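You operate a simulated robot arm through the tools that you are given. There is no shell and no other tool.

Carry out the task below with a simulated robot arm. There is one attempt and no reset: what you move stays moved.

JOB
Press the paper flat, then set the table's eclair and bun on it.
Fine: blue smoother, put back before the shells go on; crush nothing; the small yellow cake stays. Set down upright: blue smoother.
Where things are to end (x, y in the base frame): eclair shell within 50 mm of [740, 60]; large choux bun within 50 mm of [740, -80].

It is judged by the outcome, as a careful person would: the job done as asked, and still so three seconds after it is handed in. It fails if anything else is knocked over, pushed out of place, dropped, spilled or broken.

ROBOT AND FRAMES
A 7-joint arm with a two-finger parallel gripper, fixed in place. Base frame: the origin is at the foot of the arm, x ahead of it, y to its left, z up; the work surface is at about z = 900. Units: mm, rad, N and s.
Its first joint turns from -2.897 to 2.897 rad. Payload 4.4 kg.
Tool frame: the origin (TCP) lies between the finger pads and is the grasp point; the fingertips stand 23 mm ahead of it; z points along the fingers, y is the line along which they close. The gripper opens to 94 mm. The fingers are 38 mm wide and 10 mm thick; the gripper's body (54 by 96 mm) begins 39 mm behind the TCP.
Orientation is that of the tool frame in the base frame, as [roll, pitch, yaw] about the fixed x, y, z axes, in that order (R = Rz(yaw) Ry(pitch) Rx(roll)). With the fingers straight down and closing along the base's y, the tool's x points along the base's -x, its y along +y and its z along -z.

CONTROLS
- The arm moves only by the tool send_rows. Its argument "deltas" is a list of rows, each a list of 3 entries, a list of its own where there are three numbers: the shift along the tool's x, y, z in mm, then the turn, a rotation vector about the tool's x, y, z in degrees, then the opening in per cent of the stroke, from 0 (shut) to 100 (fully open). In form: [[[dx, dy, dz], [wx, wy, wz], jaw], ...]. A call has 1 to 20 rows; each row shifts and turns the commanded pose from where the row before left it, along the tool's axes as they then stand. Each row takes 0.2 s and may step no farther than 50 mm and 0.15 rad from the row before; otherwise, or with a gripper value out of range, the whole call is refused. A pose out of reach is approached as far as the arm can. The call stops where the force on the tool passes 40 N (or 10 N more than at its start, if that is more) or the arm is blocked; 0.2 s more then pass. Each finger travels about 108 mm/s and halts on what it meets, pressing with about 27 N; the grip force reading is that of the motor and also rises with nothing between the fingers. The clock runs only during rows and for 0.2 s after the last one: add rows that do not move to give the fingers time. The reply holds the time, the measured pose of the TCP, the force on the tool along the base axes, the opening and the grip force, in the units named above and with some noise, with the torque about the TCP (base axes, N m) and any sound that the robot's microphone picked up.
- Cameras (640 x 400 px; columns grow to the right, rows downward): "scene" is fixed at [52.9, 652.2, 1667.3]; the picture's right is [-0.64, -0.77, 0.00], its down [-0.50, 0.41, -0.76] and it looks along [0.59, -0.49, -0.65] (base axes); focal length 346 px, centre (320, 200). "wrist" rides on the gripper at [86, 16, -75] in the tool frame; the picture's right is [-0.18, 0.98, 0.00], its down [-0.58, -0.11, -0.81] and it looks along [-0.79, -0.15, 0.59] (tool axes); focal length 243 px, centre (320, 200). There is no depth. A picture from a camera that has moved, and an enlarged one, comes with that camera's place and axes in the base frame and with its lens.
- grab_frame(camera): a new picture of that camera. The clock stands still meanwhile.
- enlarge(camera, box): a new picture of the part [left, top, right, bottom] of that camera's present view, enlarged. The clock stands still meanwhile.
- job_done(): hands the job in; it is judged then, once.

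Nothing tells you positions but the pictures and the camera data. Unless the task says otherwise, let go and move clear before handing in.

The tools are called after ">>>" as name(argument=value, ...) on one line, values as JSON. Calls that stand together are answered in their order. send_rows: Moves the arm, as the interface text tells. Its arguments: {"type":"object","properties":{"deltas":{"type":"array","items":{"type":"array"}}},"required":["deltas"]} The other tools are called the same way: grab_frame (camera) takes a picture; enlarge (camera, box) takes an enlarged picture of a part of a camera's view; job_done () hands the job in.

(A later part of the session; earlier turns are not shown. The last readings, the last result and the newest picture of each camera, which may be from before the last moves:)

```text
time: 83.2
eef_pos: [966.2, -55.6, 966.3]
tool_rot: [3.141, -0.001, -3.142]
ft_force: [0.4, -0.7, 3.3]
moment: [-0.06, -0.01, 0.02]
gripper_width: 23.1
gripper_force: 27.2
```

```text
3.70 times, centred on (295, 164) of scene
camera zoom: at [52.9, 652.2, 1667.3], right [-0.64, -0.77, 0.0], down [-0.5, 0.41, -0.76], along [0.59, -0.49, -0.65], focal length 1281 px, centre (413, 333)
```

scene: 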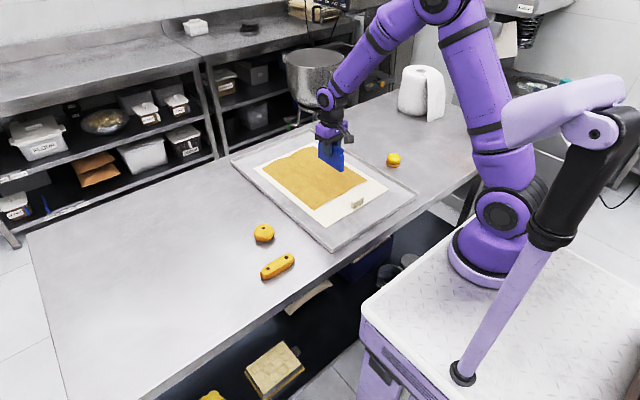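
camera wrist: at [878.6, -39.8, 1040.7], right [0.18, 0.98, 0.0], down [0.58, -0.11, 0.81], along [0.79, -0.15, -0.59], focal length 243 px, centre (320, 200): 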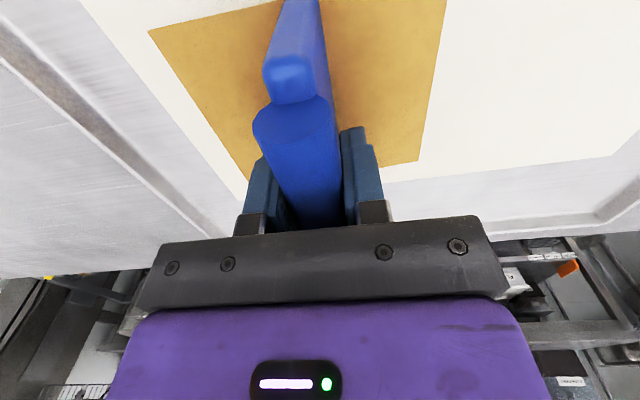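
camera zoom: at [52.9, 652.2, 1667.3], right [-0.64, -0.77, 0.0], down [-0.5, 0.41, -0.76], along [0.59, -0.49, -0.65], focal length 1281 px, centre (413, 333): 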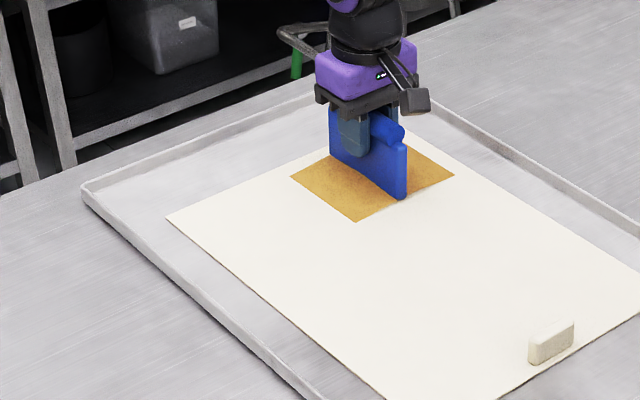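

Nearly flat. I'll press a bit firmer and go over the rest of this panel.

>>> send_rows(deltas=[[[0, 0, 0.7], [0, 0, 0], 0], [[0, 7, 0], [0, 0, 0], 0], [[0, 7, 0], [0, 0, 0], 0], [[0, 7, 0], [0, 0, 0], 0], [[0, 7, 0], [0, 0, 0], 0]])

>>> send_rows(deltas=[[[0, 7, 0], [0, 0, 0], 0], [[0, 7, 0], [0, 0, 0], 0], [[0, 7, 0], [0, 0, 0], 0], [[0, 7, 0], [0, 0, 0], 0]])

>>> grab_frame(camera="wrist")

>>> enlarge(camera="scene", box=[215, 110, 375, 218])

```text
time: 84.4
eef_pos: [966.6, -27.9, 967.2]
tool_rot: [3.141, 0.001, 3.141]
ft_force: [0.6, -2.3, 6.1]
moment: [-0.15, 0.05, 0.06]
gripper_width: 23.0
gripper_force: 27.5
```

```text
time: 85.4
eef_pos: [967.6, 0.3, 965.3]
tool_rot: [-3.141, 0.001, -3.141]
ft_force: [0.3, -2.1, 10.3]
moment: [-0.17, 0.13, 0.05]
gripper_width: 23.1
gripper_force: 26.5
```

```text
taken
camera wrist: at [879.0, 15.8, 1040.3], right [0.18, 0.98, 0.0], down [0.58, -0.11, 0.81], along [0.79, -0.15, -0.59], focal length 243 px, centre (320, 200)
```

wrist: 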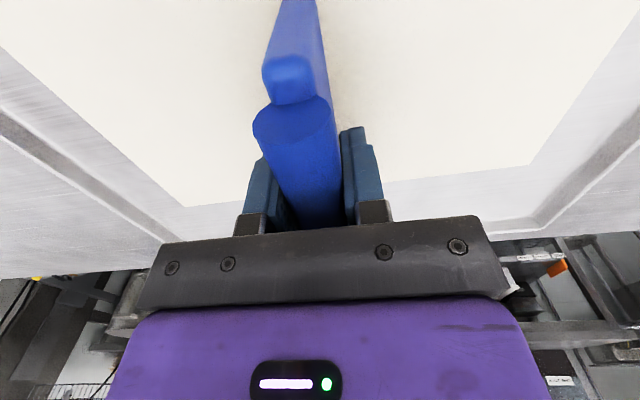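

```text
3.70 times, centred on (295, 164) of scene
camera zoom: at [52.9, 652.2, 1667.3], right [-0.64, -0.77, 0.0], down [-0.5, 0.41, -0.76], along [0.59, -0.49, -0.65], focal length 1281 px, centre (413, 333)
```

zoom: 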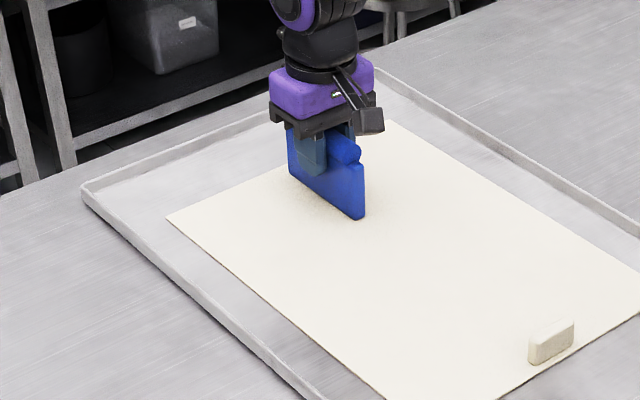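

All six panels now lie flat. I'll lift the smoother, carry it back high toward its home spot, and check how it sits in the grip.

>>> send_rows(deltas=[[[0, 0, -20], [0, 0, 0], 0], [[0, 0, -40], [0, 0, 0], 0], [[0, 0, -40], [0, 0, 0], 0], [[31, -31, 0], [0, 0, 0], 0], [[31, -31, 0], [0, 0, 0], 0], [[31, -31, 0], [0, 0, 0], 0], [[31, -31, 0], [0, 0, 0], 0], [[31, -31, 0], [0, 0, 0], 0], [[31, -31, 0], [0, 0, 0], 0], [[31, -31, 0], [0, 0, 0], 0], [[31, -31, 0], [0, 0, 0], 0], [[31, -31, 0], [0, 0, 0], 0], [[31, -31, 0], [0, 0, 0], 0], [[31, -31, 0], [0, 0, 0], 0], [[29, -31, 0], [0, 0, 0], 0], [[0, 0, 0], [0, 0, 0], 0]])

>>> grab_frame(camera="scene")

>>> grab_frame(camera="wrist")

>>> enlarge(camera="scene", box=[380, 80, 500, 170])

>>> enlarge(camera="scene", box=[225, 120, 425, 245])

```text
time: 88.8
eef_pos: [596.0, -371.9, 1063.9]
tool_rot: [3.141, 0.0, 3.141]
ft_force: [-0.1, -0.2, -0.8]
moment: [0.01, 0.02, 0.0]
gripper_width: 22.9
gripper_force: 27.3
```

```text
taken
```

scene: 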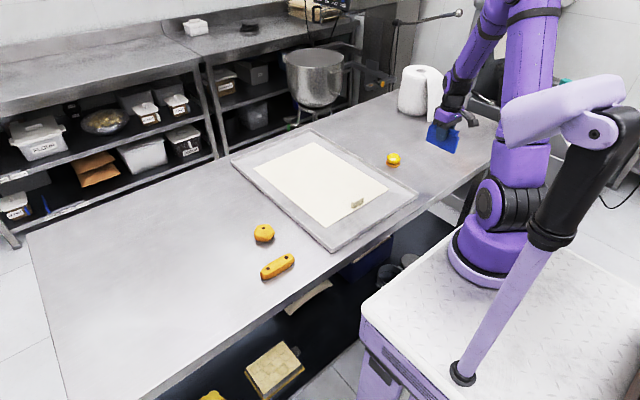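

```text
taken
camera wrist: at [508.6, -356.7, 1139.0], right [0.18, 0.98, 0.0], down [0.58, -0.11, 0.81], along [0.79, -0.15, -0.59], focal length 243 px, centre (320, 200)
```

wrist: 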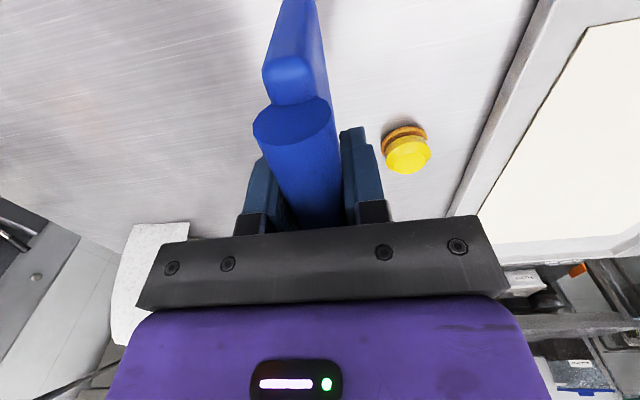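

```text
4.44 times, centred on (440, 125) of scene
camera zoom: at [52.9, 652.2, 1667.3], right [-0.64, -0.77, 0.0], down [-0.5, 0.41, -0.76], along [0.59, -0.49, -0.65], focal length 1537 px, centre (-213, 533)
```

zoom: 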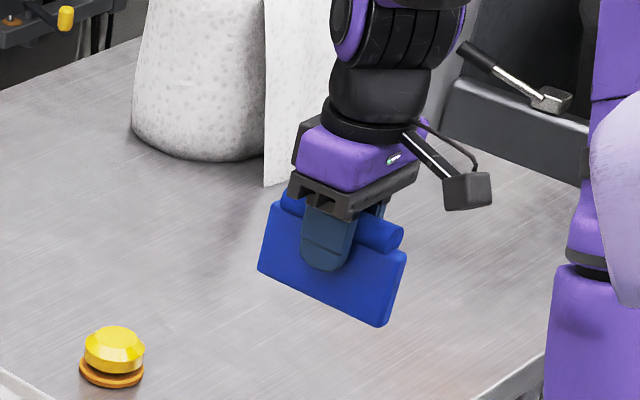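

```text
3.20 times, centred on (325, 182) of scene
camera zoom: at [52.9, 652.2, 1667.3], right [-0.64, -0.77, 0.0], down [-0.5, 0.41, -0.76], along [0.59, -0.49, -0.65], focal length 1107 px, centre (304, 256)
```

zoom: 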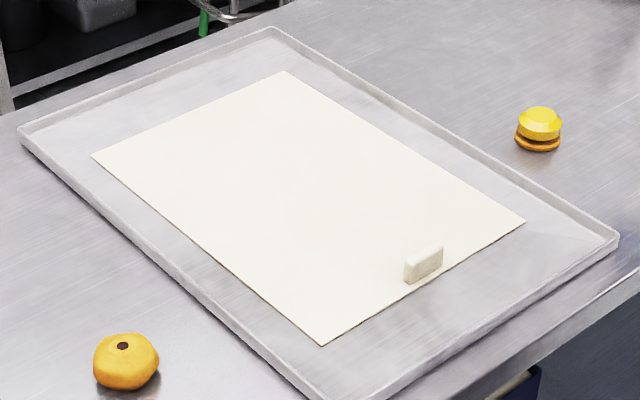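

The whole sheet is flat white now and the small block on it hasn't moved. I'll turn the smoother back to its original heading above its home spot.

>>> send_rows(deltas=[[[0, 0, 0], [0, 0, -8.2], 0], [[0, 0, 0], [0, 0, -8.2], 0], [[0, 0, 0], [0, 0, -8.2], 0], [[0, 0, 0], [0, 0, -8.2], 0], [[0, 0, 0], [0, 0, -8.2], 0], [[0, 0, 0], [0, 0, -8.2], 0], [[0, 0, 0], [0, 0, -8.2], 0], [[0, 0, 0], [0, 0, -8.2], 0], [[0, 0, 0], [0, 0, -8.2], 0], [[0, 0, 0], [0, 0, -8.2], 0], [[0, 0, 0], [0, 0, -8.0], 0], [[0, 0, 40], [0, 0, 0], 0], [[0, 0, 40], [0, 0, 0], 0], [[0, 0, 10], [0, 0, 0], 0], [[0, 0, 0], [0, 0, 0], 0]])

>>> grab_frame(camera="wrist")

>>> enlarge(camera="scene", box=[380, 100, 500, 190])

```text
time: 92.0
eef_pos: [596.0, -371.3, 973.8]
tool_rot: [-3.139, 0.0, -1.571]
ft_force: [0.0, 0.3, -0.2]
moment: [0.02, 0.03, 0.0]
gripper_width: 23.2
gripper_force: 27.5
```

```text
taken
camera wrist: at [579.4, -458.9, 1049.0], right [-0.98, 0.18, 0.0], down [0.11, 0.58, 0.81], along [0.15, 0.79, -0.59], focal length 243 px, centre (320, 200)
```

wrist: 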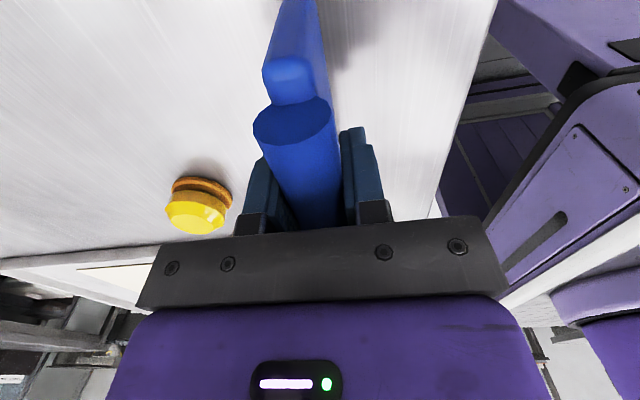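

```text
4.44 times, centred on (440, 145) of scene
camera zoom: at [52.9, 652.2, 1667.3], right [-0.64, -0.77, 0.0], down [-0.5, 0.41, -0.76], along [0.59, -0.49, -0.65], focal length 1537 px, centre (-213, 444)
```

zoom: 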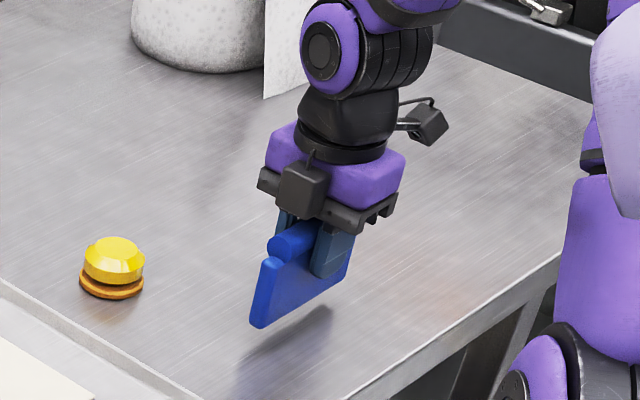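

It's straight above its old spot. I'll lower it gently until the table takes it.

>>> send_rows(deltas=[[[0, 0, 8], [0, 0, 0], 0], [[0, 0, 3], [0, 0, 0], 0], [[0, 0, 1], [0, 0, 0], 0], [[0, 0, 0], [0, 0, 0], 0]])

>>> send_rows(deltas=[[[0, 0, 1], [0, 0, 0], 0], [[0, 0, 0], [0, 0, 0], 0]])

>>> send_rows(deltas=[[[0, 0, 1], [0, 0, 0], 0], [[0, 0, 0], [0, 0, 0], 0]])

>>> send_rows(deltas=[[[0, 0, 0.7], [0, 0, 0], 0], [[0, 0, 0], [0, 0, 0], 0]])

```text
time: 93.0
eef_pos: [595.6, -372.2, 963.9]
tool_rot: [-3.141, 0.0, -1.57]
ft_force: [-0.8, -0.6, -0.8]
moment: [-0.03, 0.01, -0.01]
gripper_width: 23.0
gripper_force: 27.4
```

```text
time: 93.6
eef_pos: [596.6, -370.8, 962.7]
tool_rot: [3.141, -0.001, -1.569]
ft_force: [0.1, -0.5, -0.1]
moment: [-0.01, 0.01, -0.01]
gripper_width: 23.2
gripper_force: 27.0
```

```text
time: 94.2
eef_pos: [596.7, -371.4, 961.3]
tool_rot: [3.141, 0.001, -1.57]
ft_force: [1.0, -0.1, -1.1]
moment: [0.0, -0.03, 0.01]
gripper_width: 22.8
gripper_force: 26.5
```

```text
time: 94.8
eef_pos: [595.3, -372.1, 959.6]
tool_rot: [3.141, 0.001, -1.571]
ft_force: [-0.2, -0.5, -0.6]
moment: [-0.02, -0.02, 0.01]
gripper_width: 23.4
gripper_force: 26.6
```

>>> send_rows(deltas=[[[0, 0, 0.8], [0, 0, 0], 0], [[0, 0, 0], [0, 0, 0], 0]])

>>> send_rows(deltas=[[[0, 0, 0.8], [0, 0, 0], 0], [[0, 0, 0], [0, 0, 0], 0]])

>>> send_rows(deltas=[[[0, 0, 0.8], [0, 0, 0], 0], [[0, 0, 0], [0, 0, 0], 0]])

```text
time: 95.4
eef_pos: [596.2, -371.7, 960.1]
tool_rot: [-3.14, -0.002, -1.571]
ft_force: [0.0, -0.6, -0.9]
moment: [-0.01, 0.01, -0.01]
gripper_width: 23.2
gripper_force: 26.7
```

```text
time: 96.0
eef_pos: [595.9, -370.8, 959.5]
tool_rot: [-3.141, 0.0, -1.571]
ft_force: [-0.1, -0.6, -1.5]
moment: [0.02, 0.03, -0.03]
gripper_width: 23.1
gripper_force: 26.0
```

```text
time: 96.6
eef_pos: [596.3, -371.1, 959.0]
tool_rot: [-3.139, 0.0, -1.572]
ft_force: [-0.4, 0.0, 12.9]
moment: [0.4, -0.04, -0.01]
gripper_width: 23.1
gripper_force: 26.7
```

The +y end of its foot touches first, so I'll press slightly to let it seat level, then look.

>>> send_rows(deltas=[[[0, 0, 0.6], [0, 0, 0], 0], [[0, 0, 0], [0, 0, 0], 0]])

>>> send_rows(deltas=[[[0, 0, 0.5], [0, 0, 0], 0], [[0, 0, 0], [0, 0, 0], 0]])

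>>> grab_frame(camera="wrist")

>>> enlarge(camera="scene", box=[400, 130, 480, 190])

```text
time: 97.2
eef_pos: [596.3, -371.4, 957.5]
tool_rot: [3.142, -0.002, -1.571]
ft_force: [-0.6, -2.5, 26.1]
moment: [-0.01, -0.05, 0.11]
gripper_width: 23.0
gripper_force: 27.1
```

```text
time: 97.8
eef_pos: [595.5, -370.8, 958.0]
tool_rot: [-3.139, -0.002, -1.572]
ft_force: [0.4, -4.6, 36.5]
moment: [-0.02, 0.02, 0.08]
gripper_width: 23.2
gripper_force: 26.6
```

```text
taken
camera wrist: at [578.5, -458.5, 1032.8], right [-0.98, 0.18, 0.0], down [0.11, 0.58, 0.81], along [0.15, 0.79, -0.59], focal length 243 px, centre (320, 200)
```

wrist: 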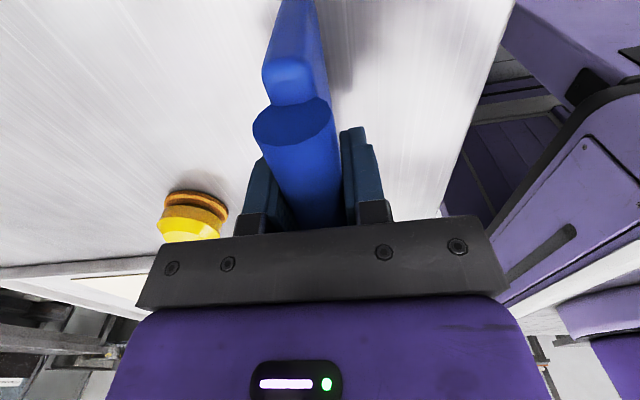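

```text
6.67 times, centred on (440, 160) of scene
camera zoom: at [52.9, 652.2, 1667.3], right [-0.64, -0.77, 0.0], down [-0.5, 0.41, -0.76], along [0.59, -0.49, -0.65], focal length 2306 px, centre (-480, 467)
```

zoom: 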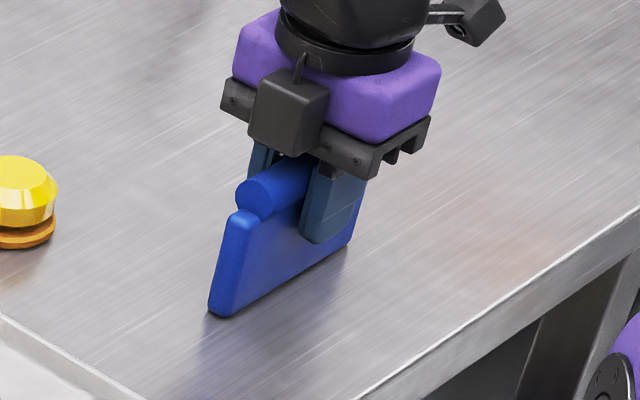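

It's now seated level (moment near zero). I'll ease the pressure off and open slowly.

>>> send_rows(deltas=[[[0, 0, -1.2], [0, 0, 0], 0], [[0, 0, -0.4], [0, 0, 0], 0], [[0, 0, 0], [0, 0, 0], 0]])

>>> grab_frame(camera="wrist")

```text
time: 98.6
eef_pos: [596.6, -369.9, 957.0]
tool_rot: [3.14, 0.003, -1.572]
ft_force: [0.2, 0.0, -0.4]
moment: [0.03, 0.0, 0.02]
gripper_width: 23.3
gripper_force: 26.5
```

```text
taken
camera wrist: at [578.9, -458.0, 1032.8], right [-0.98, 0.18, 0.0], down [0.11, 0.58, 0.81], along [0.15, 0.79, -0.59], focal length 243 px, centre (320, 200)
```

wrist: 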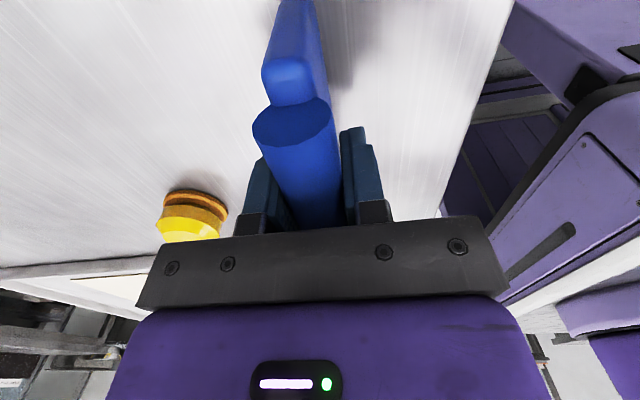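

>>> send_rows(deltas=[[[0, 0, 0.4], [0, 0, 0], 0], [[0, 0, 0], [0, 0, 15], 24]])

```text
refused: row 2 steps farther than a row can; nothing moved
```

That row held a mistake (a stray turn) and was rightly refused. Now the correct rows: settle 0.4 mm and open step by step without turning.

>>> send_rows(deltas=[[[0, 0, 0.4], [0, 0, 0], 0], [[0, 0, 0], [0, 0, 0], 24], [[0, 0, 0], [0, 0, 0], 26], [[0, 0, 0], [0, 0, 0], 28], [[0, 0, 0], [0, 0, 0], 32], [[0, 0, 0], [0, 0, 0], 32]])

>>> grab_frame(camera="wrist")

>>> enlarge(camera="scene", box=[400, 130, 480, 190])

```text
time: 100.0
eef_pos: [595.6, -370.6, 959.0]
tool_rot: [3.141, 0.0, -1.573]
ft_force: [0.9, -0.4, 0.3]
moment: [-0.02, -0.04, -0.02]
gripper_width: 30.4
gripper_force: 0.0
```

```text
taken
camera wrist: at [579.2, -458.6, 1033.1], right [-0.98, 0.18, 0.0], down [0.11, 0.58, 0.81], along [0.15, 0.79, -0.59], focal length 243 px, centre (320, 200)
```

wrist: 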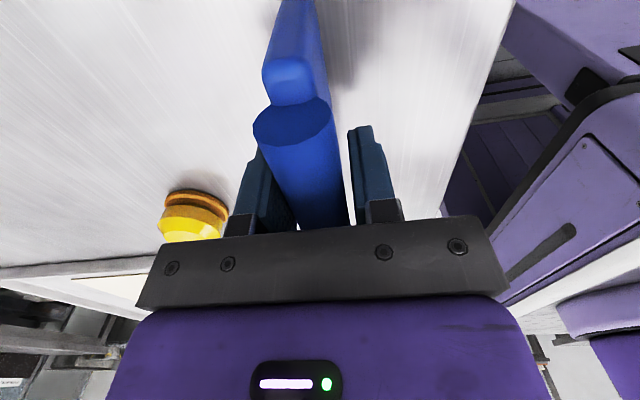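

```text
6.67 times, centred on (440, 160) of scene
camera zoom: at [52.9, 652.2, 1667.3], right [-0.64, -0.77, 0.0], down [-0.5, 0.41, -0.76], along [0.59, -0.49, -0.65], focal length 2306 px, centre (-480, 467)
```

zoom: 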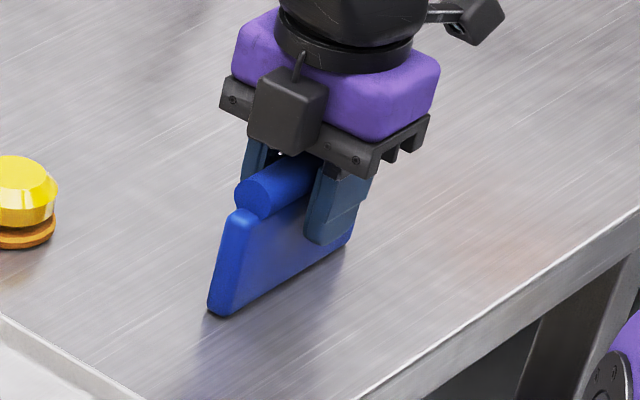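

It stands by itself. I'll open fully and rise straight up clear of it.

>>> send_rows(deltas=[[[0, 0, 0], [0, 0, 0], 60], [[0, 0, 0], [0, 0, 0], 100], [[0, 0, 0], [0, 0, 0], 100], [[0, 0, -15], [0, 0, 0], 100], [[0, 0, -35], [0, 0, 0], 100], [[0, 0, -45], [0, 0, 0], 100], [[0, 0, -45], [0, 0, 0], 100], [[0, 0, 0], [0, 0, 0], 100]])

>>> enlarge(camera="scene", box=[380, 130, 480, 190])

>>> grab_frame(camera="wrist")

```text
time: 101.8
eef_pos: [595.5, -372.3, 1098.4]
tool_rot: [-3.142, -0.001, -1.57]
ft_force: [-0.2, 0.2, 0.2]
moment: [-0.02, 0.01, -0.01]
gripper_width: 93.9
gripper_force: 0.1
```

```text
6.40 times, centred on (430, 160) of scene
camera zoom: at [52.9, 652.2, 1667.3], right [-0.64, -0.77, 0.0], down [-0.5, 0.41, -0.76], along [0.59, -0.49, -0.65], focal length 2214 px, centre (-384, 456)
```

zoom: 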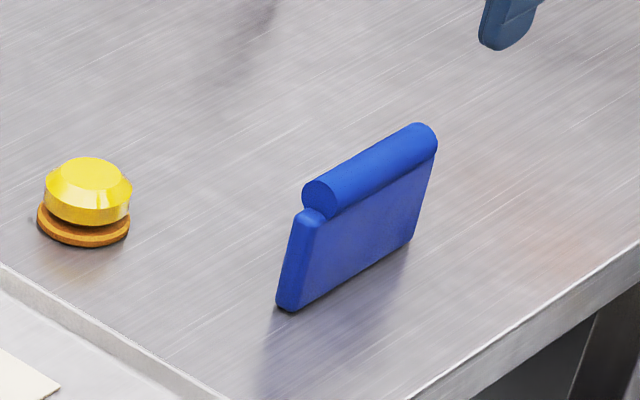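

```text
taken
camera wrist: at [579.2, -459.0, 1172.8], right [-0.98, 0.18, 0.0], down [0.11, 0.58, 0.81], along [0.15, 0.79, -0.59], focal length 243 px, centre (320, 200)
```

wrist: 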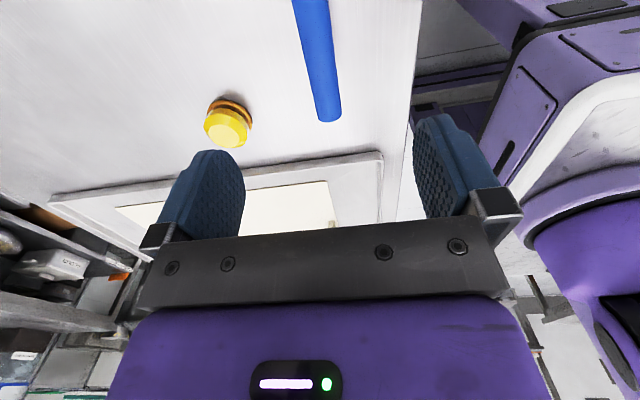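

The smoother is back upright on its spot and the yellow cake is untouched. Next I'll go over toward the eclair at about (590, 358) and look at it from close up.

>>> send_rows(deltas=[[[-43, 0, 0], [0, 0, 0], 100], [[-43, 0, 0], [0, 0, 0], 100], [[-43, 0, 0], [0, 0, 0], 100], [[-43, 0, 0], [0, 0, 0], 100], [[-43, 0, 0], [0, 0, 0], 100], [[-43, 0, 0], [0, 0, 0], 100], [[-43, 0, 0], [0, 0, 0], 100], [[-43, 0, 0], [0, 0, 0], 100], [[-43, 0, 0], [0, 0, 0], 100], [[-43, 0, 0], [0, 0, 0], 100], [[-43, 0, 0], [0, 0, 0], 100], [[-43, 0, 0], [0, 0, 0], 100], [[-43, 0, 0], [0, 0, 0], 100], [[-43, 0, 0], [0, 0, 0], 100], [[0, 0, 0], [0, 0, 0], 100]])

>>> grab_frame(camera="wrist")

>>> grab_frame(camera="scene")

```text
time: 105.0
eef_pos: [595.6, 230.9, 1097.7]
tool_rot: [-3.141, 0.0, -1.571]
ft_force: [-0.5, -0.1, -0.1]
moment: [0.03, -0.01, -0.02]
gripper_width: 94.0
gripper_force: 0.0
```

```text
taken
camera wrist: at [579.0, 143.7, 1173.1], right [-0.98, 0.18, 0.0], down [0.11, 0.58, 0.81], along [0.15, 0.79, -0.59], focal length 243 px, centre (320, 200)
```

wrist: 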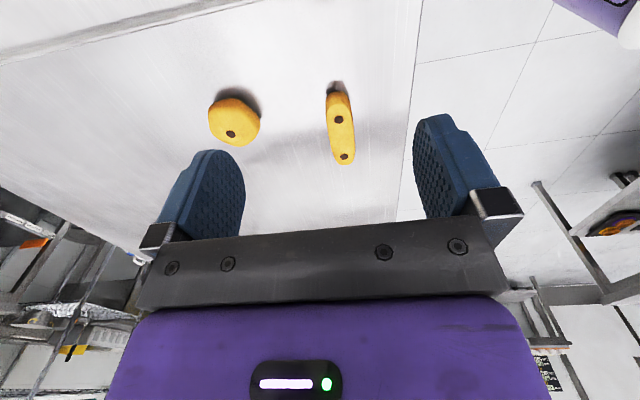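

```text
taken
```

scene: 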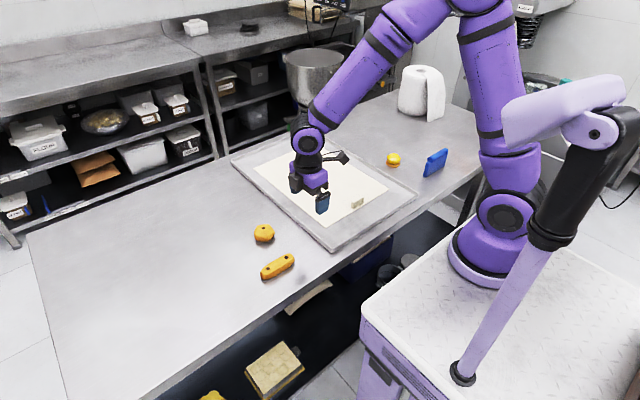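

>>> enlarge(camera="wrist", box=[200, 70, 380, 180])

>>> enlarge(camera="scene", box=[250, 240, 310, 288])

```text
3.56 times, centred on (290, 125) of wrist
camera zoom: at [579.0, 143.7, 1173.1], right [-0.98, 0.18, 0.0], down [0.11, 0.58, 0.81], along [0.15, 0.79, -0.59], focal length 863 px, centre (427, 467)
```

zoom: 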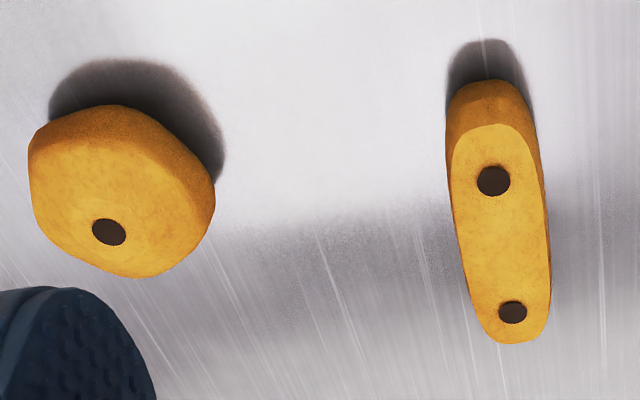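

```text
8.33 times, centred on (280, 264) of scene
camera zoom: at [52.9, 652.2, 1667.3], right [-0.64, -0.77, 0.0], down [-0.5, 0.41, -0.76], along [0.59, -0.49, -0.65], focal length 2882 px, centre (653, -333)
```

zoom: 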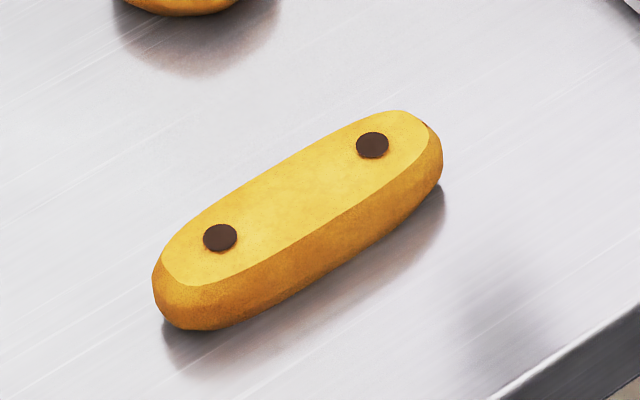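

The eclair lies along base y at about (589, 353), top at z ≈ 922. I'll move over it and lower to about z 1000 to check centring.

>>> send_rows(deltas=[[[-41, 2.2, 0], [0, 0, 0], 100], [[-41, 2.2, 0], [0, 0, 0], 100], [[-40, 2.2, 0], [0, 0, 0], 100], [[0, 0, 40], [0, 0, 0], 100], [[0, 0, 40], [0, 0, 0], 100], [[0, 0, 15], [0, 0, 0], 100], [[0, 0, 0], [0, 0, 0], 100]])

>>> grab_frame(camera="wrist")

>>> enlarge(camera="scene", box=[230, 210, 330, 290])

```text
time: 106.6
eef_pos: [589.4, 353.0, 1002.7]
tool_rot: [-3.141, 0.001, -1.571]
ft_force: [-0.7, 0.1, 0.4]
moment: [0.0, 0.03, -0.02]
gripper_width: 93.6
gripper_force: 0.0
```

```text
taken
camera wrist: at [572.8, 265.2, 1077.7], right [-0.98, 0.18, 0.0], down [0.11, 0.58, 0.81], along [0.15, 0.79, -0.59], focal length 243 px, centre (320, 200)
```

wrist: 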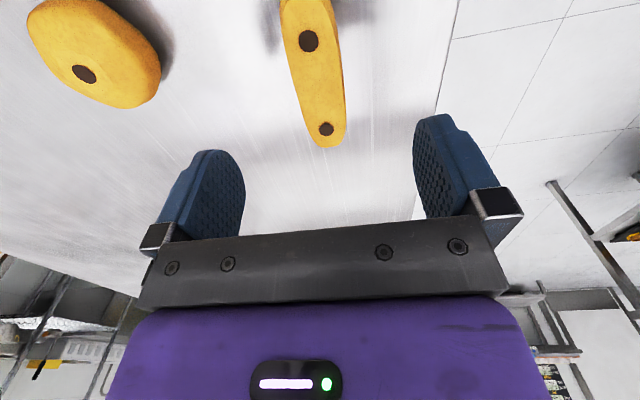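

```text
5.00 times, centred on (280, 250) of scene
camera zoom: at [52.9, 652.2, 1667.3], right [-0.64, -0.77, 0.0], down [-0.5, 0.41, -0.76], along [0.59, -0.49, -0.65], focal length 1730 px, centre (520, -50)
```

zoom: 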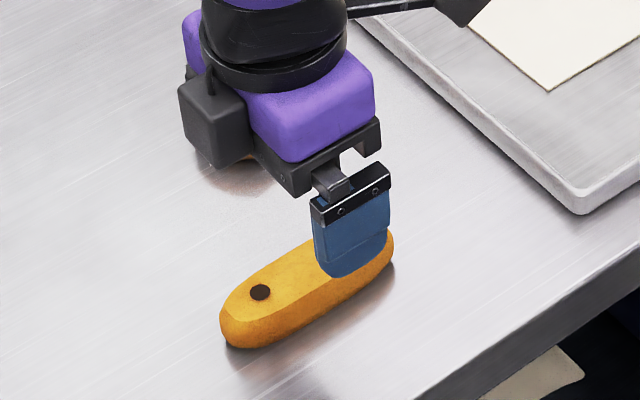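

The eclair is centred between the fingers (axis x ≈ 590). I'll go down around it, stopping with the fingertips just clear of the table.

>>> send_rows(deltas=[[[0, -0.5, 30], [0, 0, 0], 100], [[0, 0, 25], [0, 0, 0], 100], [[0, 0, 15], [0, 0, 0], 100], [[0, 0, 5], [0, 0, 0], 100], [[0, 0, 0], [0, 0, 0], 100]])

>>> grab_frame(camera="wrist")

>>> enlarge(camera="scene", box=[230, 210, 330, 290])

```text
time: 107.8
eef_pos: [589.5, 352.4, 928.6]
tool_rot: [3.141, 0.0, -1.571]
ft_force: [0.5, -0.1, 0.0]
moment: [-0.03, 0.02, 0.01]
gripper_width: 93.9
gripper_force: 0.1
```

```text
taken
camera wrist: at [573.0, 265.1, 1002.8], right [-0.98, 0.18, 0.0], down [0.11, 0.58, 0.81], along [0.15, 0.79, -0.59], focal length 243 px, centre (320, 200)
```

wrist: 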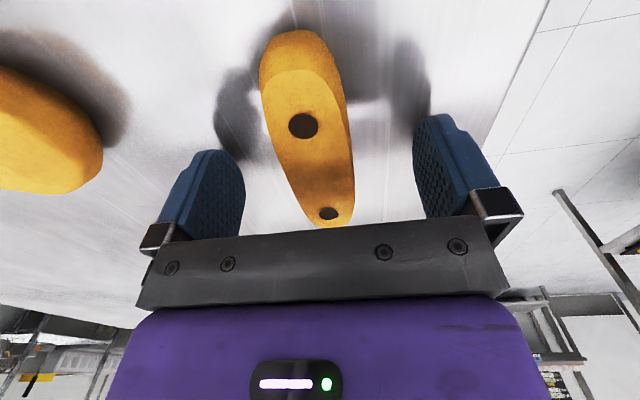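

```text
5.00 times, centred on (280, 250) of scene
camera zoom: at [52.9, 652.2, 1667.3], right [-0.64, -0.77, 0.0], down [-0.5, 0.41, -0.76], along [0.59, -0.49, -0.65], focal length 1730 px, centre (520, -50)
```

zoom: 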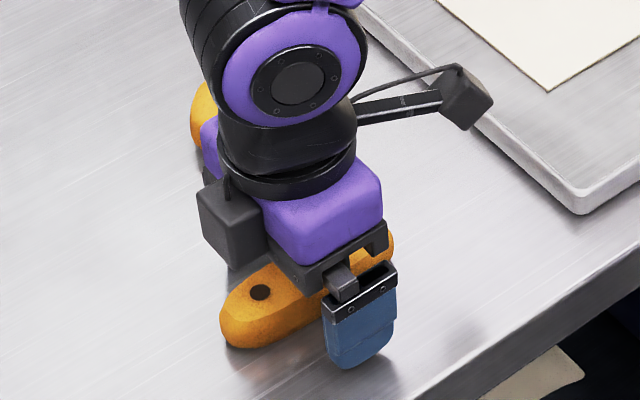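

Centred within a millimetre; top at z ≈ 929. I'll settle a touch lower and close in small steps, watching width and grip force so as not to crush it.

>>> send_rows(deltas=[[[4, 0, 1.5], [0, 0, 0], 80], [[0, 0, 0], [0, 0, 0], 60], [[0, 0, 0], [0, 0, 0], 48], [[0, 0, 0], [0, 0, 0], 44], [[0, 0, 0], [0, 0, 0], 44]])

>>> send_rows(deltas=[[[0, 0, 0], [0, 0, 0], 42], [[0, 0, 0], [0, 0, 0], 40], [[0, 0, 0], [0, 0, 0], 40]])

>>> grab_frame(camera="wrist")

```text
time: 109.0
eef_pos: [590.7, 348.4, 927.5]
tool_rot: [3.141, -0.001, -1.572]
ft_force: [-0.4, 0.6, 0.1]
moment: [-0.02, -0.01, 0.03]
gripper_width: 41.4
gripper_force: 0.1
```

```text
time: 109.8
eef_pos: [589.5, 348.6, 926.8]
tool_rot: [3.141, 0.002, -1.572]
ft_force: [0.2, -0.7, 0.1]
moment: [0.03, 0.0, -0.01]
gripper_width: 37.6
gripper_force: 0.1
```

```text
taken
camera wrist: at [572.9, 261.4, 1001.4], right [-0.98, 0.18, 0.0], down [0.11, 0.58, 0.81], along [0.15, 0.79, -0.59], focal length 243 px, centre (320, 200)
```

wrist: 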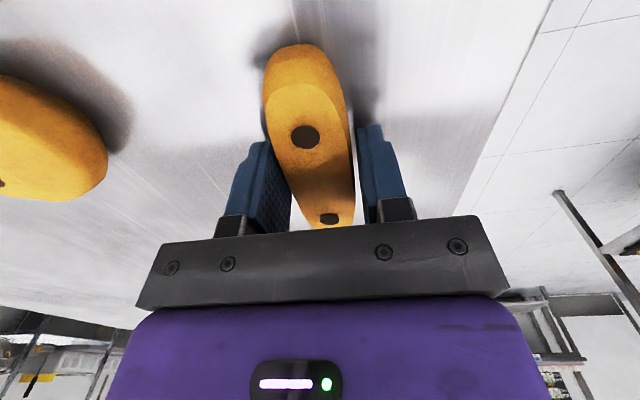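

>>> send_rows(deltas=[[[0, 0, 0], [0, 0, 0], 39], [[0, 0, 0], [0, 0, 0], 38], [[0, 0, 0], [0, 0, 0], 38]])

>>> send_rows(deltas=[[[0, 0, 0], [0, 0, 0], 37], [[0, 0, 0], [0, 0, 0], 37]])

>>> send_rows(deltas=[[[0, 0, 0], [0, 0, 0], 36], [[0, 0, 0], [0, 0, 0], 36]])

>>> send_rows(deltas=[[[0, 0, 0], [0, 0, 0], 35], [[0, 0, 0], [0, 0, 0], 35]])

```text
time: 110.6
eef_pos: [588.7, 349.2, 928.2]
tool_rot: [-3.141, 0.0, -1.571]
ft_force: [0.0, 0.1, 0.2]
moment: [-0.02, 0.0, 0.01]
gripper_width: 35.5
gripper_force: 0.0
```

```text
time: 111.2
eef_pos: [590.4, 348.7, 927.0]
tool_rot: [3.142, -0.001, -1.572]
ft_force: [0.2, 0.5, 0.3]
moment: [0.02, 0.05, -0.02]
gripper_width: 34.6
gripper_force: 0.0
```

```text
time: 111.8
eef_pos: [589.0, 348.6, 927.1]
tool_rot: [3.141, 0.001, -1.572]
ft_force: [-0.8, 0.8, 0.1]
moment: [0.0, 0.0, -0.02]
gripper_width: 34.3
gripper_force: 0.2
```

```text
time: 112.4
eef_pos: [590.6, 349.3, 927.6]
tool_rot: [3.141, -0.002, -1.571]
ft_force: [0.2, 1.0, -0.3]
moment: [-0.02, -0.02, 0.01]
gripper_width: 34.0
gripper_force: 0.6
```

Contact at about 34 mm, and the grip force grows gently as the set opening shrinks. I'll take just a light squeeze of around 5 N.

>>> send_rows(deltas=[[[0, 0, 0], [0, 0, 0], 33], [[0, 0, 0], [0, 0, 0], 31], [[0, 0, 0], [0, 0, 0], 31]])

>>> grab_frame(camera="wrist")

```text
time: 113.2
eef_pos: [589.4, 349.6, 926.9]
tool_rot: [-3.14, 0.0, -1.572]
ft_force: [-0.3, 0.1, 0.0]
moment: [0.01, 0.0, 0.0]
gripper_width: 33.1
gripper_force: 27.4
```

```text
taken
camera wrist: at [572.9, 261.4, 1001.4], right [-0.98, 0.18, 0.0], down [0.11, 0.58, 0.81], along [0.15, 0.79, -0.59], focal length 243 px, centre (320, 200)
```

wrist: 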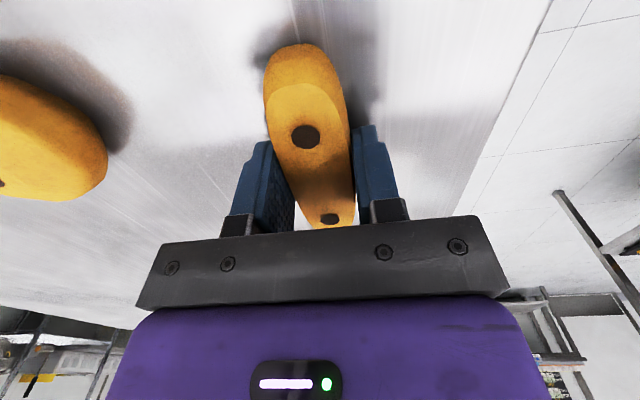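

The force jumped to the motor's full 27 N, so I'll back the opening off right away to lighten it. The shell still measures 33 mm and looks whole.

>>> send_rows(deltas=[[[0, 0, 0], [0, 0, 0], 34.5], [[0, 0, 0], [0, 0, 0], 34.5]])

>>> enlarge(camera="wrist", box=[220, 30, 420, 240])

```text
time: 113.8
eef_pos: [589.4, 348.3, 926.5]
tool_rot: [-3.141, 0.0, -1.572]
ft_force: [-1.9, -0.4, 0.6]
moment: [0.01, 0.01, 0.0]
gripper_width: 33.4
gripper_force: 11.3
```

```text
1.90 times, centred on (320, 135) of wrist
camera zoom: at [572.9, 261.4, 1001.4], right [-0.98, 0.18, 0.0], down [0.11, 0.58, 0.81], along [0.15, 0.79, -0.59], focal length 462 px, centre (320, 324)
```

zoom: 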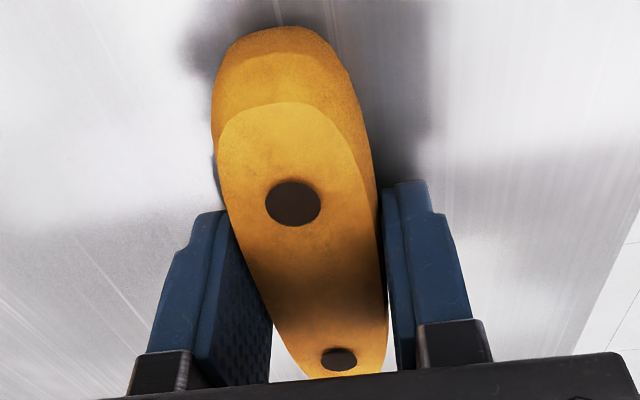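

It's intact, at 11 N now. I'll hold it at about 8 N and lift gently to see whether it holds.

>>> send_rows(deltas=[[[0, 0, 0], [0, 0, 0], 34.7], [[0, 0, -5], [0, 0, 0], 34.7], [[0, 0, -10], [0, 0, 0], 34.7], [[0, 0, -15], [0, 0, 0], 34.7], [[0, 0, 0], [0, 0, 0], 34.7]])

>>> grab_frame(camera="wrist")

>>> enlarge(camera="scene", box=[230, 210, 330, 290])

```text
time: 115.0
eef_pos: [590.5, 348.1, 955.5]
tool_rot: [-3.142, -0.001, -1.57]
ft_force: [0.5, -0.4, -0.1]
moment: [0.0, -0.02, 0.04]
gripper_width: 33.7
gripper_force: 10.6
```

```text
taken
camera wrist: at [573.2, 261.4, 1031.2], right [-0.98, 0.18, 0.0], down [0.11, 0.58, 0.81], along [0.15, 0.79, -0.59], focal length 243 px, centre (320, 200)
```

wrist: 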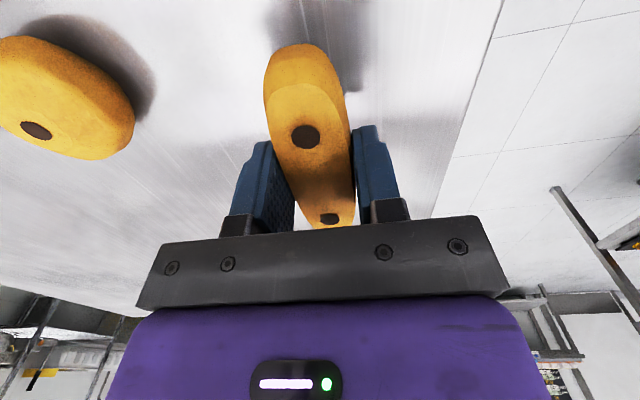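

```text
5.00 times, centred on (280, 250) of scene
camera zoom: at [52.9, 652.2, 1667.3], right [-0.64, -0.77, 0.0], down [-0.5, 0.41, -0.76], along [0.59, -0.49, -0.65], focal length 1730 px, centre (520, -50)
```

zoom: 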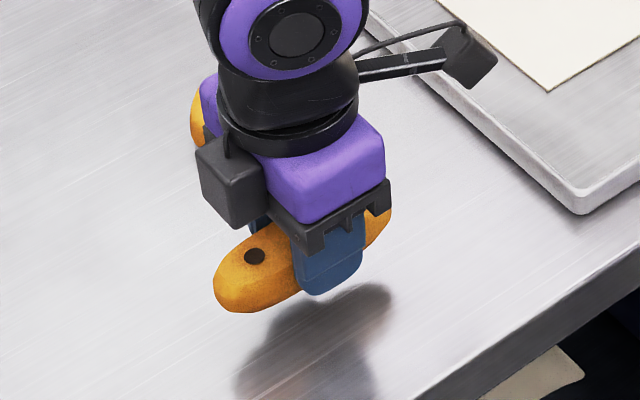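

Held securely and undamaged. I'll lift well clear and carry it smoothly to (740, 60).

>>> send_rows(deltas=[[[0, 0, -25], [0, 0, 0], 34.7], [[0, 0, -30], [0, 0, 0], 34.7], [[0, 0, -30], [0, 0, 0], 34.7], [[26.2, -13.6, 0], [0, 0, 0], 34.7], [[26.2, -13.6, 0], [0, 0, 0], 34.7], [[26.2, -13.6, 0], [0, 0, 0], 34.7], [[26.2, -13.6, 0], [0, 0, 0], 34.7], [[26.2, -13.6, 0], [0, 0, 0], 34.7], [[26.2, -13.6, 0], [0, 0, 0], 34.7], [[26.2, -13.6, 0], [0, 0, 0], 34.7], [[26.2, -13.6, 0], [0, 0, 0], 34.7], [[26.2, -13.6, 0], [0, 0, 0], 34.7], [[26.2, -13.6, 0], [0, 0, 0], 34.7], [[26.2, -13.6, 0], [0, 0, 0], 34.7], [[0, 0, 0], [0, 0, 0], 34.7]])

>>> grab_frame(camera="wrist")

>>> enlarge(camera="scene", box=[230, 120, 430, 250])

```text
time: 118.2
eef_pos: [740.2, 62.2, 1041.3]
tool_rot: [3.141, 0.001, -1.571]
ft_force: [-0.3, 0.5, -0.2]
moment: [0.01, -0.02, 0.01]
gripper_width: 33.2
gripper_force: 23.2
```

```text
taken
camera wrist: at [722.8, -26.5, 1115.7], right [-0.98, 0.18, 0.0], down [0.11, 0.58, 0.81], along [0.15, 0.79, -0.59], focal length 243 px, centre (320, 200)
```

wrist: 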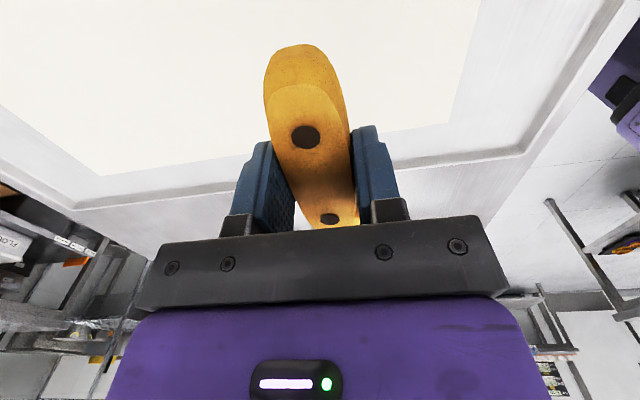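

```text
3.08 times, centred on (330, 185) of scene
camera zoom: at [52.9, 652.2, 1667.3], right [-0.64, -0.77, 0.0], down [-0.5, 0.41, -0.76], along [0.59, -0.49, -0.65], focal length 1064 px, centre (289, 246)
```

zoom: 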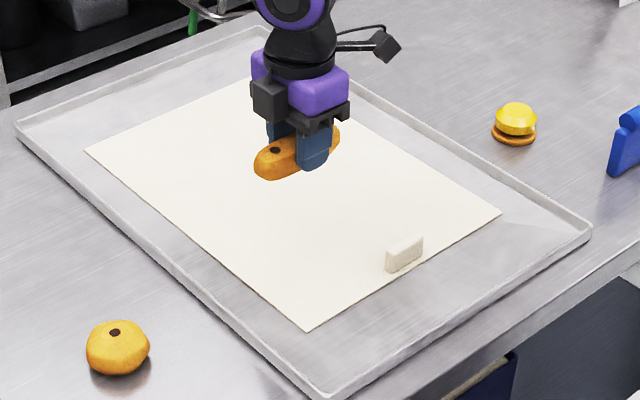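

The eclair hangs over (740, 62). The grip reading crept up, so I'll ease the opening a hair while lowering, then feel for the paper (expected TCP z ≈ 933).

>>> send_rows(deltas=[[[2, 0, 30], [0, 0, 0], 35.0], [[0, 0, 30], [0, 0, 0], 35.0], [[0, 0, 25], [0, 0, 0], 35.0], [[0, 0, 14], [0, 0, 0], 35.0], [[0, 0, 0], [0, 0, 0], 35.0]])

>>> grab_frame(camera="wrist")

>>> enlarge(camera="scene", box=[270, 150, 370, 220])

```text
time: 119.4
eef_pos: [739.5, 58.2, 942.7]
tool_rot: [-3.141, -0.001, -1.572]
ft_force: [0.1, 0.2, 0.1]
moment: [0.01, 0.01, -0.02]
gripper_width: 33.8
gripper_force: 0.8
```

```text
taken
camera wrist: at [722.5, -28.3, 1017.0], right [-0.98, 0.18, 0.0], down [0.11, 0.58, 0.81], along [0.15, 0.79, -0.59], focal length 243 px, centre (320, 200)
```

wrist: 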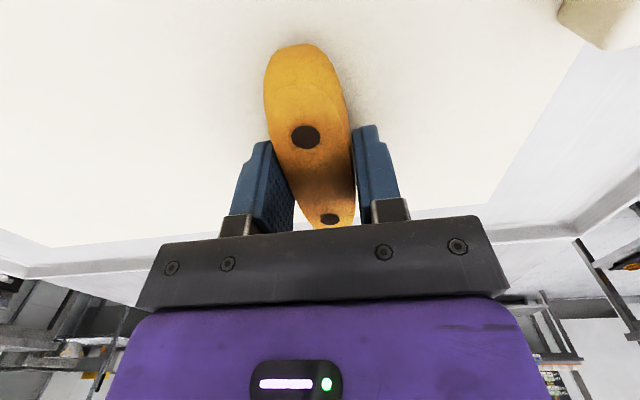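

```text
5.71 times, centred on (320, 185) of scene
camera zoom: at [52.9, 652.2, 1667.3], right [-0.64, -0.77, 0.0], down [-0.5, 0.41, -0.76], along [0.59, -0.49, -0.65], focal length 1976 px, centre (320, 286)
```

zoom: 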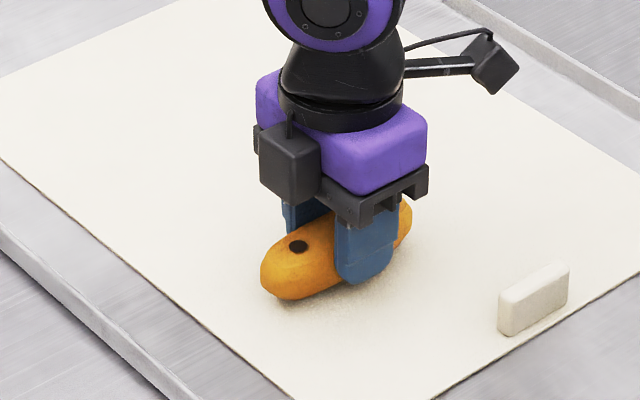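

Still held, a few millimetres over the paper. Lowering gently till it touches.

>>> send_rows(deltas=[[[0, 0, 3], [0, 0, 0], 34.7], [[0, 0, 2], [0, 0, 0], 34.7], [[0, 0, 0], [0, 0, 0], 34.7]])

>>> send_rows(deltas=[[[0, 0, 1], [0, 0, 0], 34.7], [[0, 0, 0], [0, 0, 0], 34.7]])

>>> send_rows(deltas=[[[0, 0, 1], [0, 0, 0], 34.7], [[0, 0, 0], [0, 0, 0], 34.7]])

>>> send_rows(deltas=[[[0, 0, 0.7], [0, 0, 0], 34.7], [[0, 0, 0], [0, 0, 0], 34.7]])

```text
time: 120.2
eef_pos: [738.6, 58.8, 938.8]
tool_rot: [3.141, 0.0, -1.571]
ft_force: [0.1, -0.5, 0.2]
moment: [0.0, 0.04, 0.03]
gripper_width: 33.9
gripper_force: 0.7
```

```text
time: 120.8
eef_pos: [739.8, 58.5, 936.6]
tool_rot: [-3.141, 0.0, -1.571]
ft_force: [1.0, 0.2, 0.4]
moment: [-0.04, -0.02, -0.03]
gripper_width: 33.7
gripper_force: 1.3
```

```text
time: 121.4
eef_pos: [739.1, 58.8, 935.5]
tool_rot: [3.141, 0.001, -1.571]
ft_force: [-0.1, 0.2, 0.0]
moment: [-0.02, 0.01, 0.02]
gripper_width: 33.7
gripper_force: 1.3
```

```text
time: 122.0
eef_pos: [741.0, 59.1, 935.1]
tool_rot: [-3.141, -0.001, -1.571]
ft_force: [-0.1, 0.8, -0.6]
moment: [0.01, 0.02, 0.02]
gripper_width: 33.9
gripper_force: 0.7
```

>>> send_rows(deltas=[[[0, 0, 0.7], [0, 0, 0], 34.7], [[0, 0, 0], [0, 0, 0], 34.7]])

>>> send_rows(deltas=[[[0, 0, 0.7], [0, 0, 0], 34.7], [[0, 0, 0], [0, 0, 0], 34.7]])

>>> enlarge(camera="scene", box=[270, 150, 370, 220])

```text
time: 122.6
eef_pos: [739.4, 58.7, 933.2]
tool_rot: [-3.141, 0.0, -1.569]
ft_force: [-1.4, 0.1, -0.3]
moment: [0.0, 0.03, 0.0]
gripper_width: 33.9
gripper_force: 1.2
```

```text
time: 123.2
eef_pos: [739.3, 58.8, 933.3]
tool_rot: [3.141, -0.001, -1.57]
ft_force: [-0.6, -0.5, 1.0]
moment: [-0.01, 0.02, 0.01]
gripper_width: 33.8
gripper_force: 0.9
```

```text
5.71 times, centred on (320, 185) of scene
camera zoom: at [52.9, 652.2, 1667.3], right [-0.64, -0.77, 0.0], down [-0.5, 0.41, -0.76], along [0.59, -0.49, -0.65], focal length 1976 px, centre (320, 286)
```

zoom: 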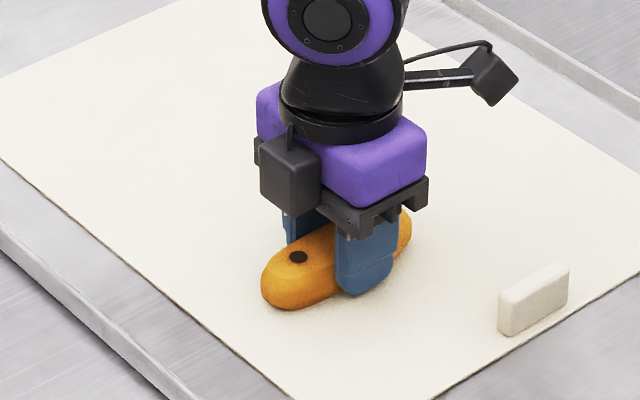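

>>> send_rows(deltas=[[[0, 0, 0.6], [0, 0, 0], 34.7], [[0, 0, 0], [0, 0, 0], 34.7]])

>>> send_rows(deltas=[[[0, 0, 0.6], [0, 0, 0], 34.7], [[0, 0, 0], [0, 0, 0], 34.7]])

>>> enlarge(camera="scene", box=[290, 170, 350, 212])

```text
time: 123.8
eef_pos: [740.3, 57.6, 932.9]
tool_rot: [-3.141, 0.0, -1.572]
ft_force: [0.3, 0.4, 0.2]
moment: [-0.01, 0.01, 0.0]
gripper_width: 34.0
gripper_force: 1.0
```

```text
time: 124.4
eef_pos: [739.2, 58.9, 931.4]
tool_rot: [-3.141, 0.001, -1.571]
ft_force: [0.5, -0.2, 1.7]
moment: [-0.03, -0.01, 0.02]
gripper_width: 33.9
gripper_force: 0.7
```

```text
9.52 times, centred on (320, 191) of scene
camera zoom: at [52.9, 652.2, 1667.3], right [-0.64, -0.77, 0.0], down [-0.5, 0.41, -0.76], along [0.59, -0.49, -0.65], focal length 3294 px, centre (320, 286)
```

zoom: 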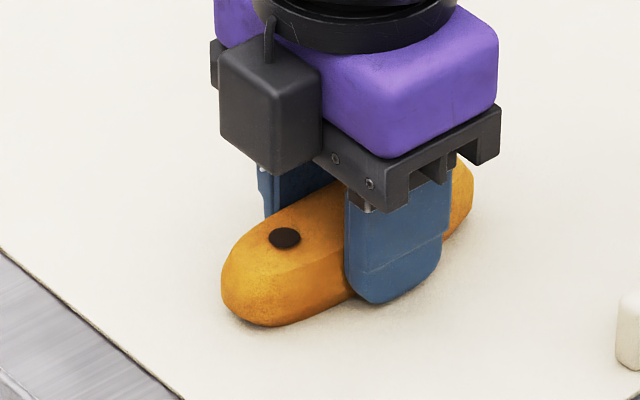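

The eclair is resting on the paper. I'll open slowly and see that it stays put.

>>> send_rows(deltas=[[[0, 0, 0], [0, 0, 0], 36], [[0, 0, 0], [0, 0, 0], 38], [[0, 0, 0], [0, 0, 0], 42], [[0, 0, 0], [0, 0, 0], 42]])

>>> grab_frame(camera="wrist")

>>> enlarge(camera="scene", box=[290, 170, 350, 212])

```text
time: 125.4
eef_pos: [739.7, 59.2, 931.9]
tool_rot: [3.14, 0.0, -1.572]
ft_force: [1.2, -0.1, 0.0]
moment: [-0.02, 0.0, 0.0]
gripper_width: 39.6
gripper_force: 0.1
```

```text
taken
camera wrist: at [722.7, -28.8, 1007.3], right [-0.98, 0.18, 0.0], down [0.11, 0.58, 0.81], along [0.15, 0.79, -0.59], focal length 243 px, centre (320, 200)
```

wrist: 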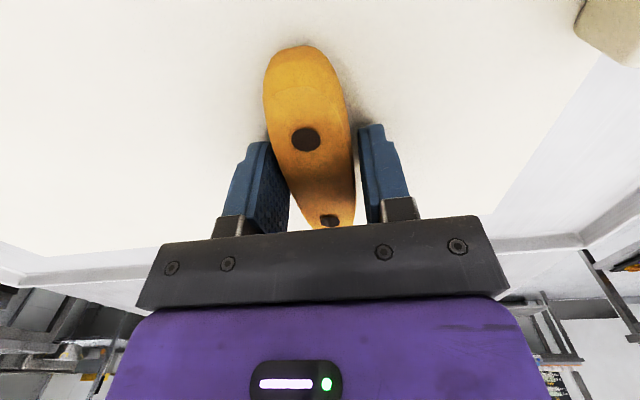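

```text
9.52 times, centred on (320, 191) of scene
camera zoom: at [52.9, 652.2, 1667.3], right [-0.64, -0.77, 0.0], down [-0.5, 0.41, -0.76], along [0.59, -0.49, -0.65], focal length 3294 px, centre (320, 286)
```

zoom: 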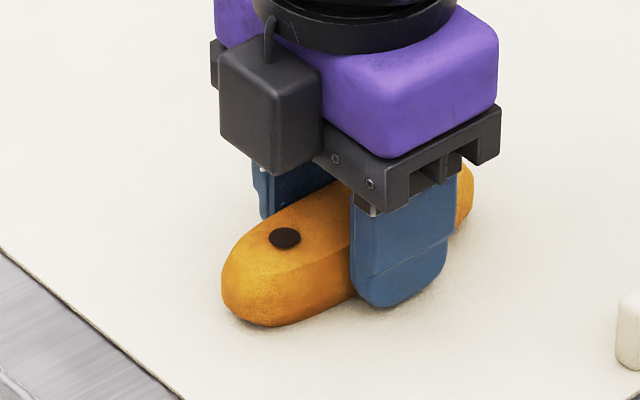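

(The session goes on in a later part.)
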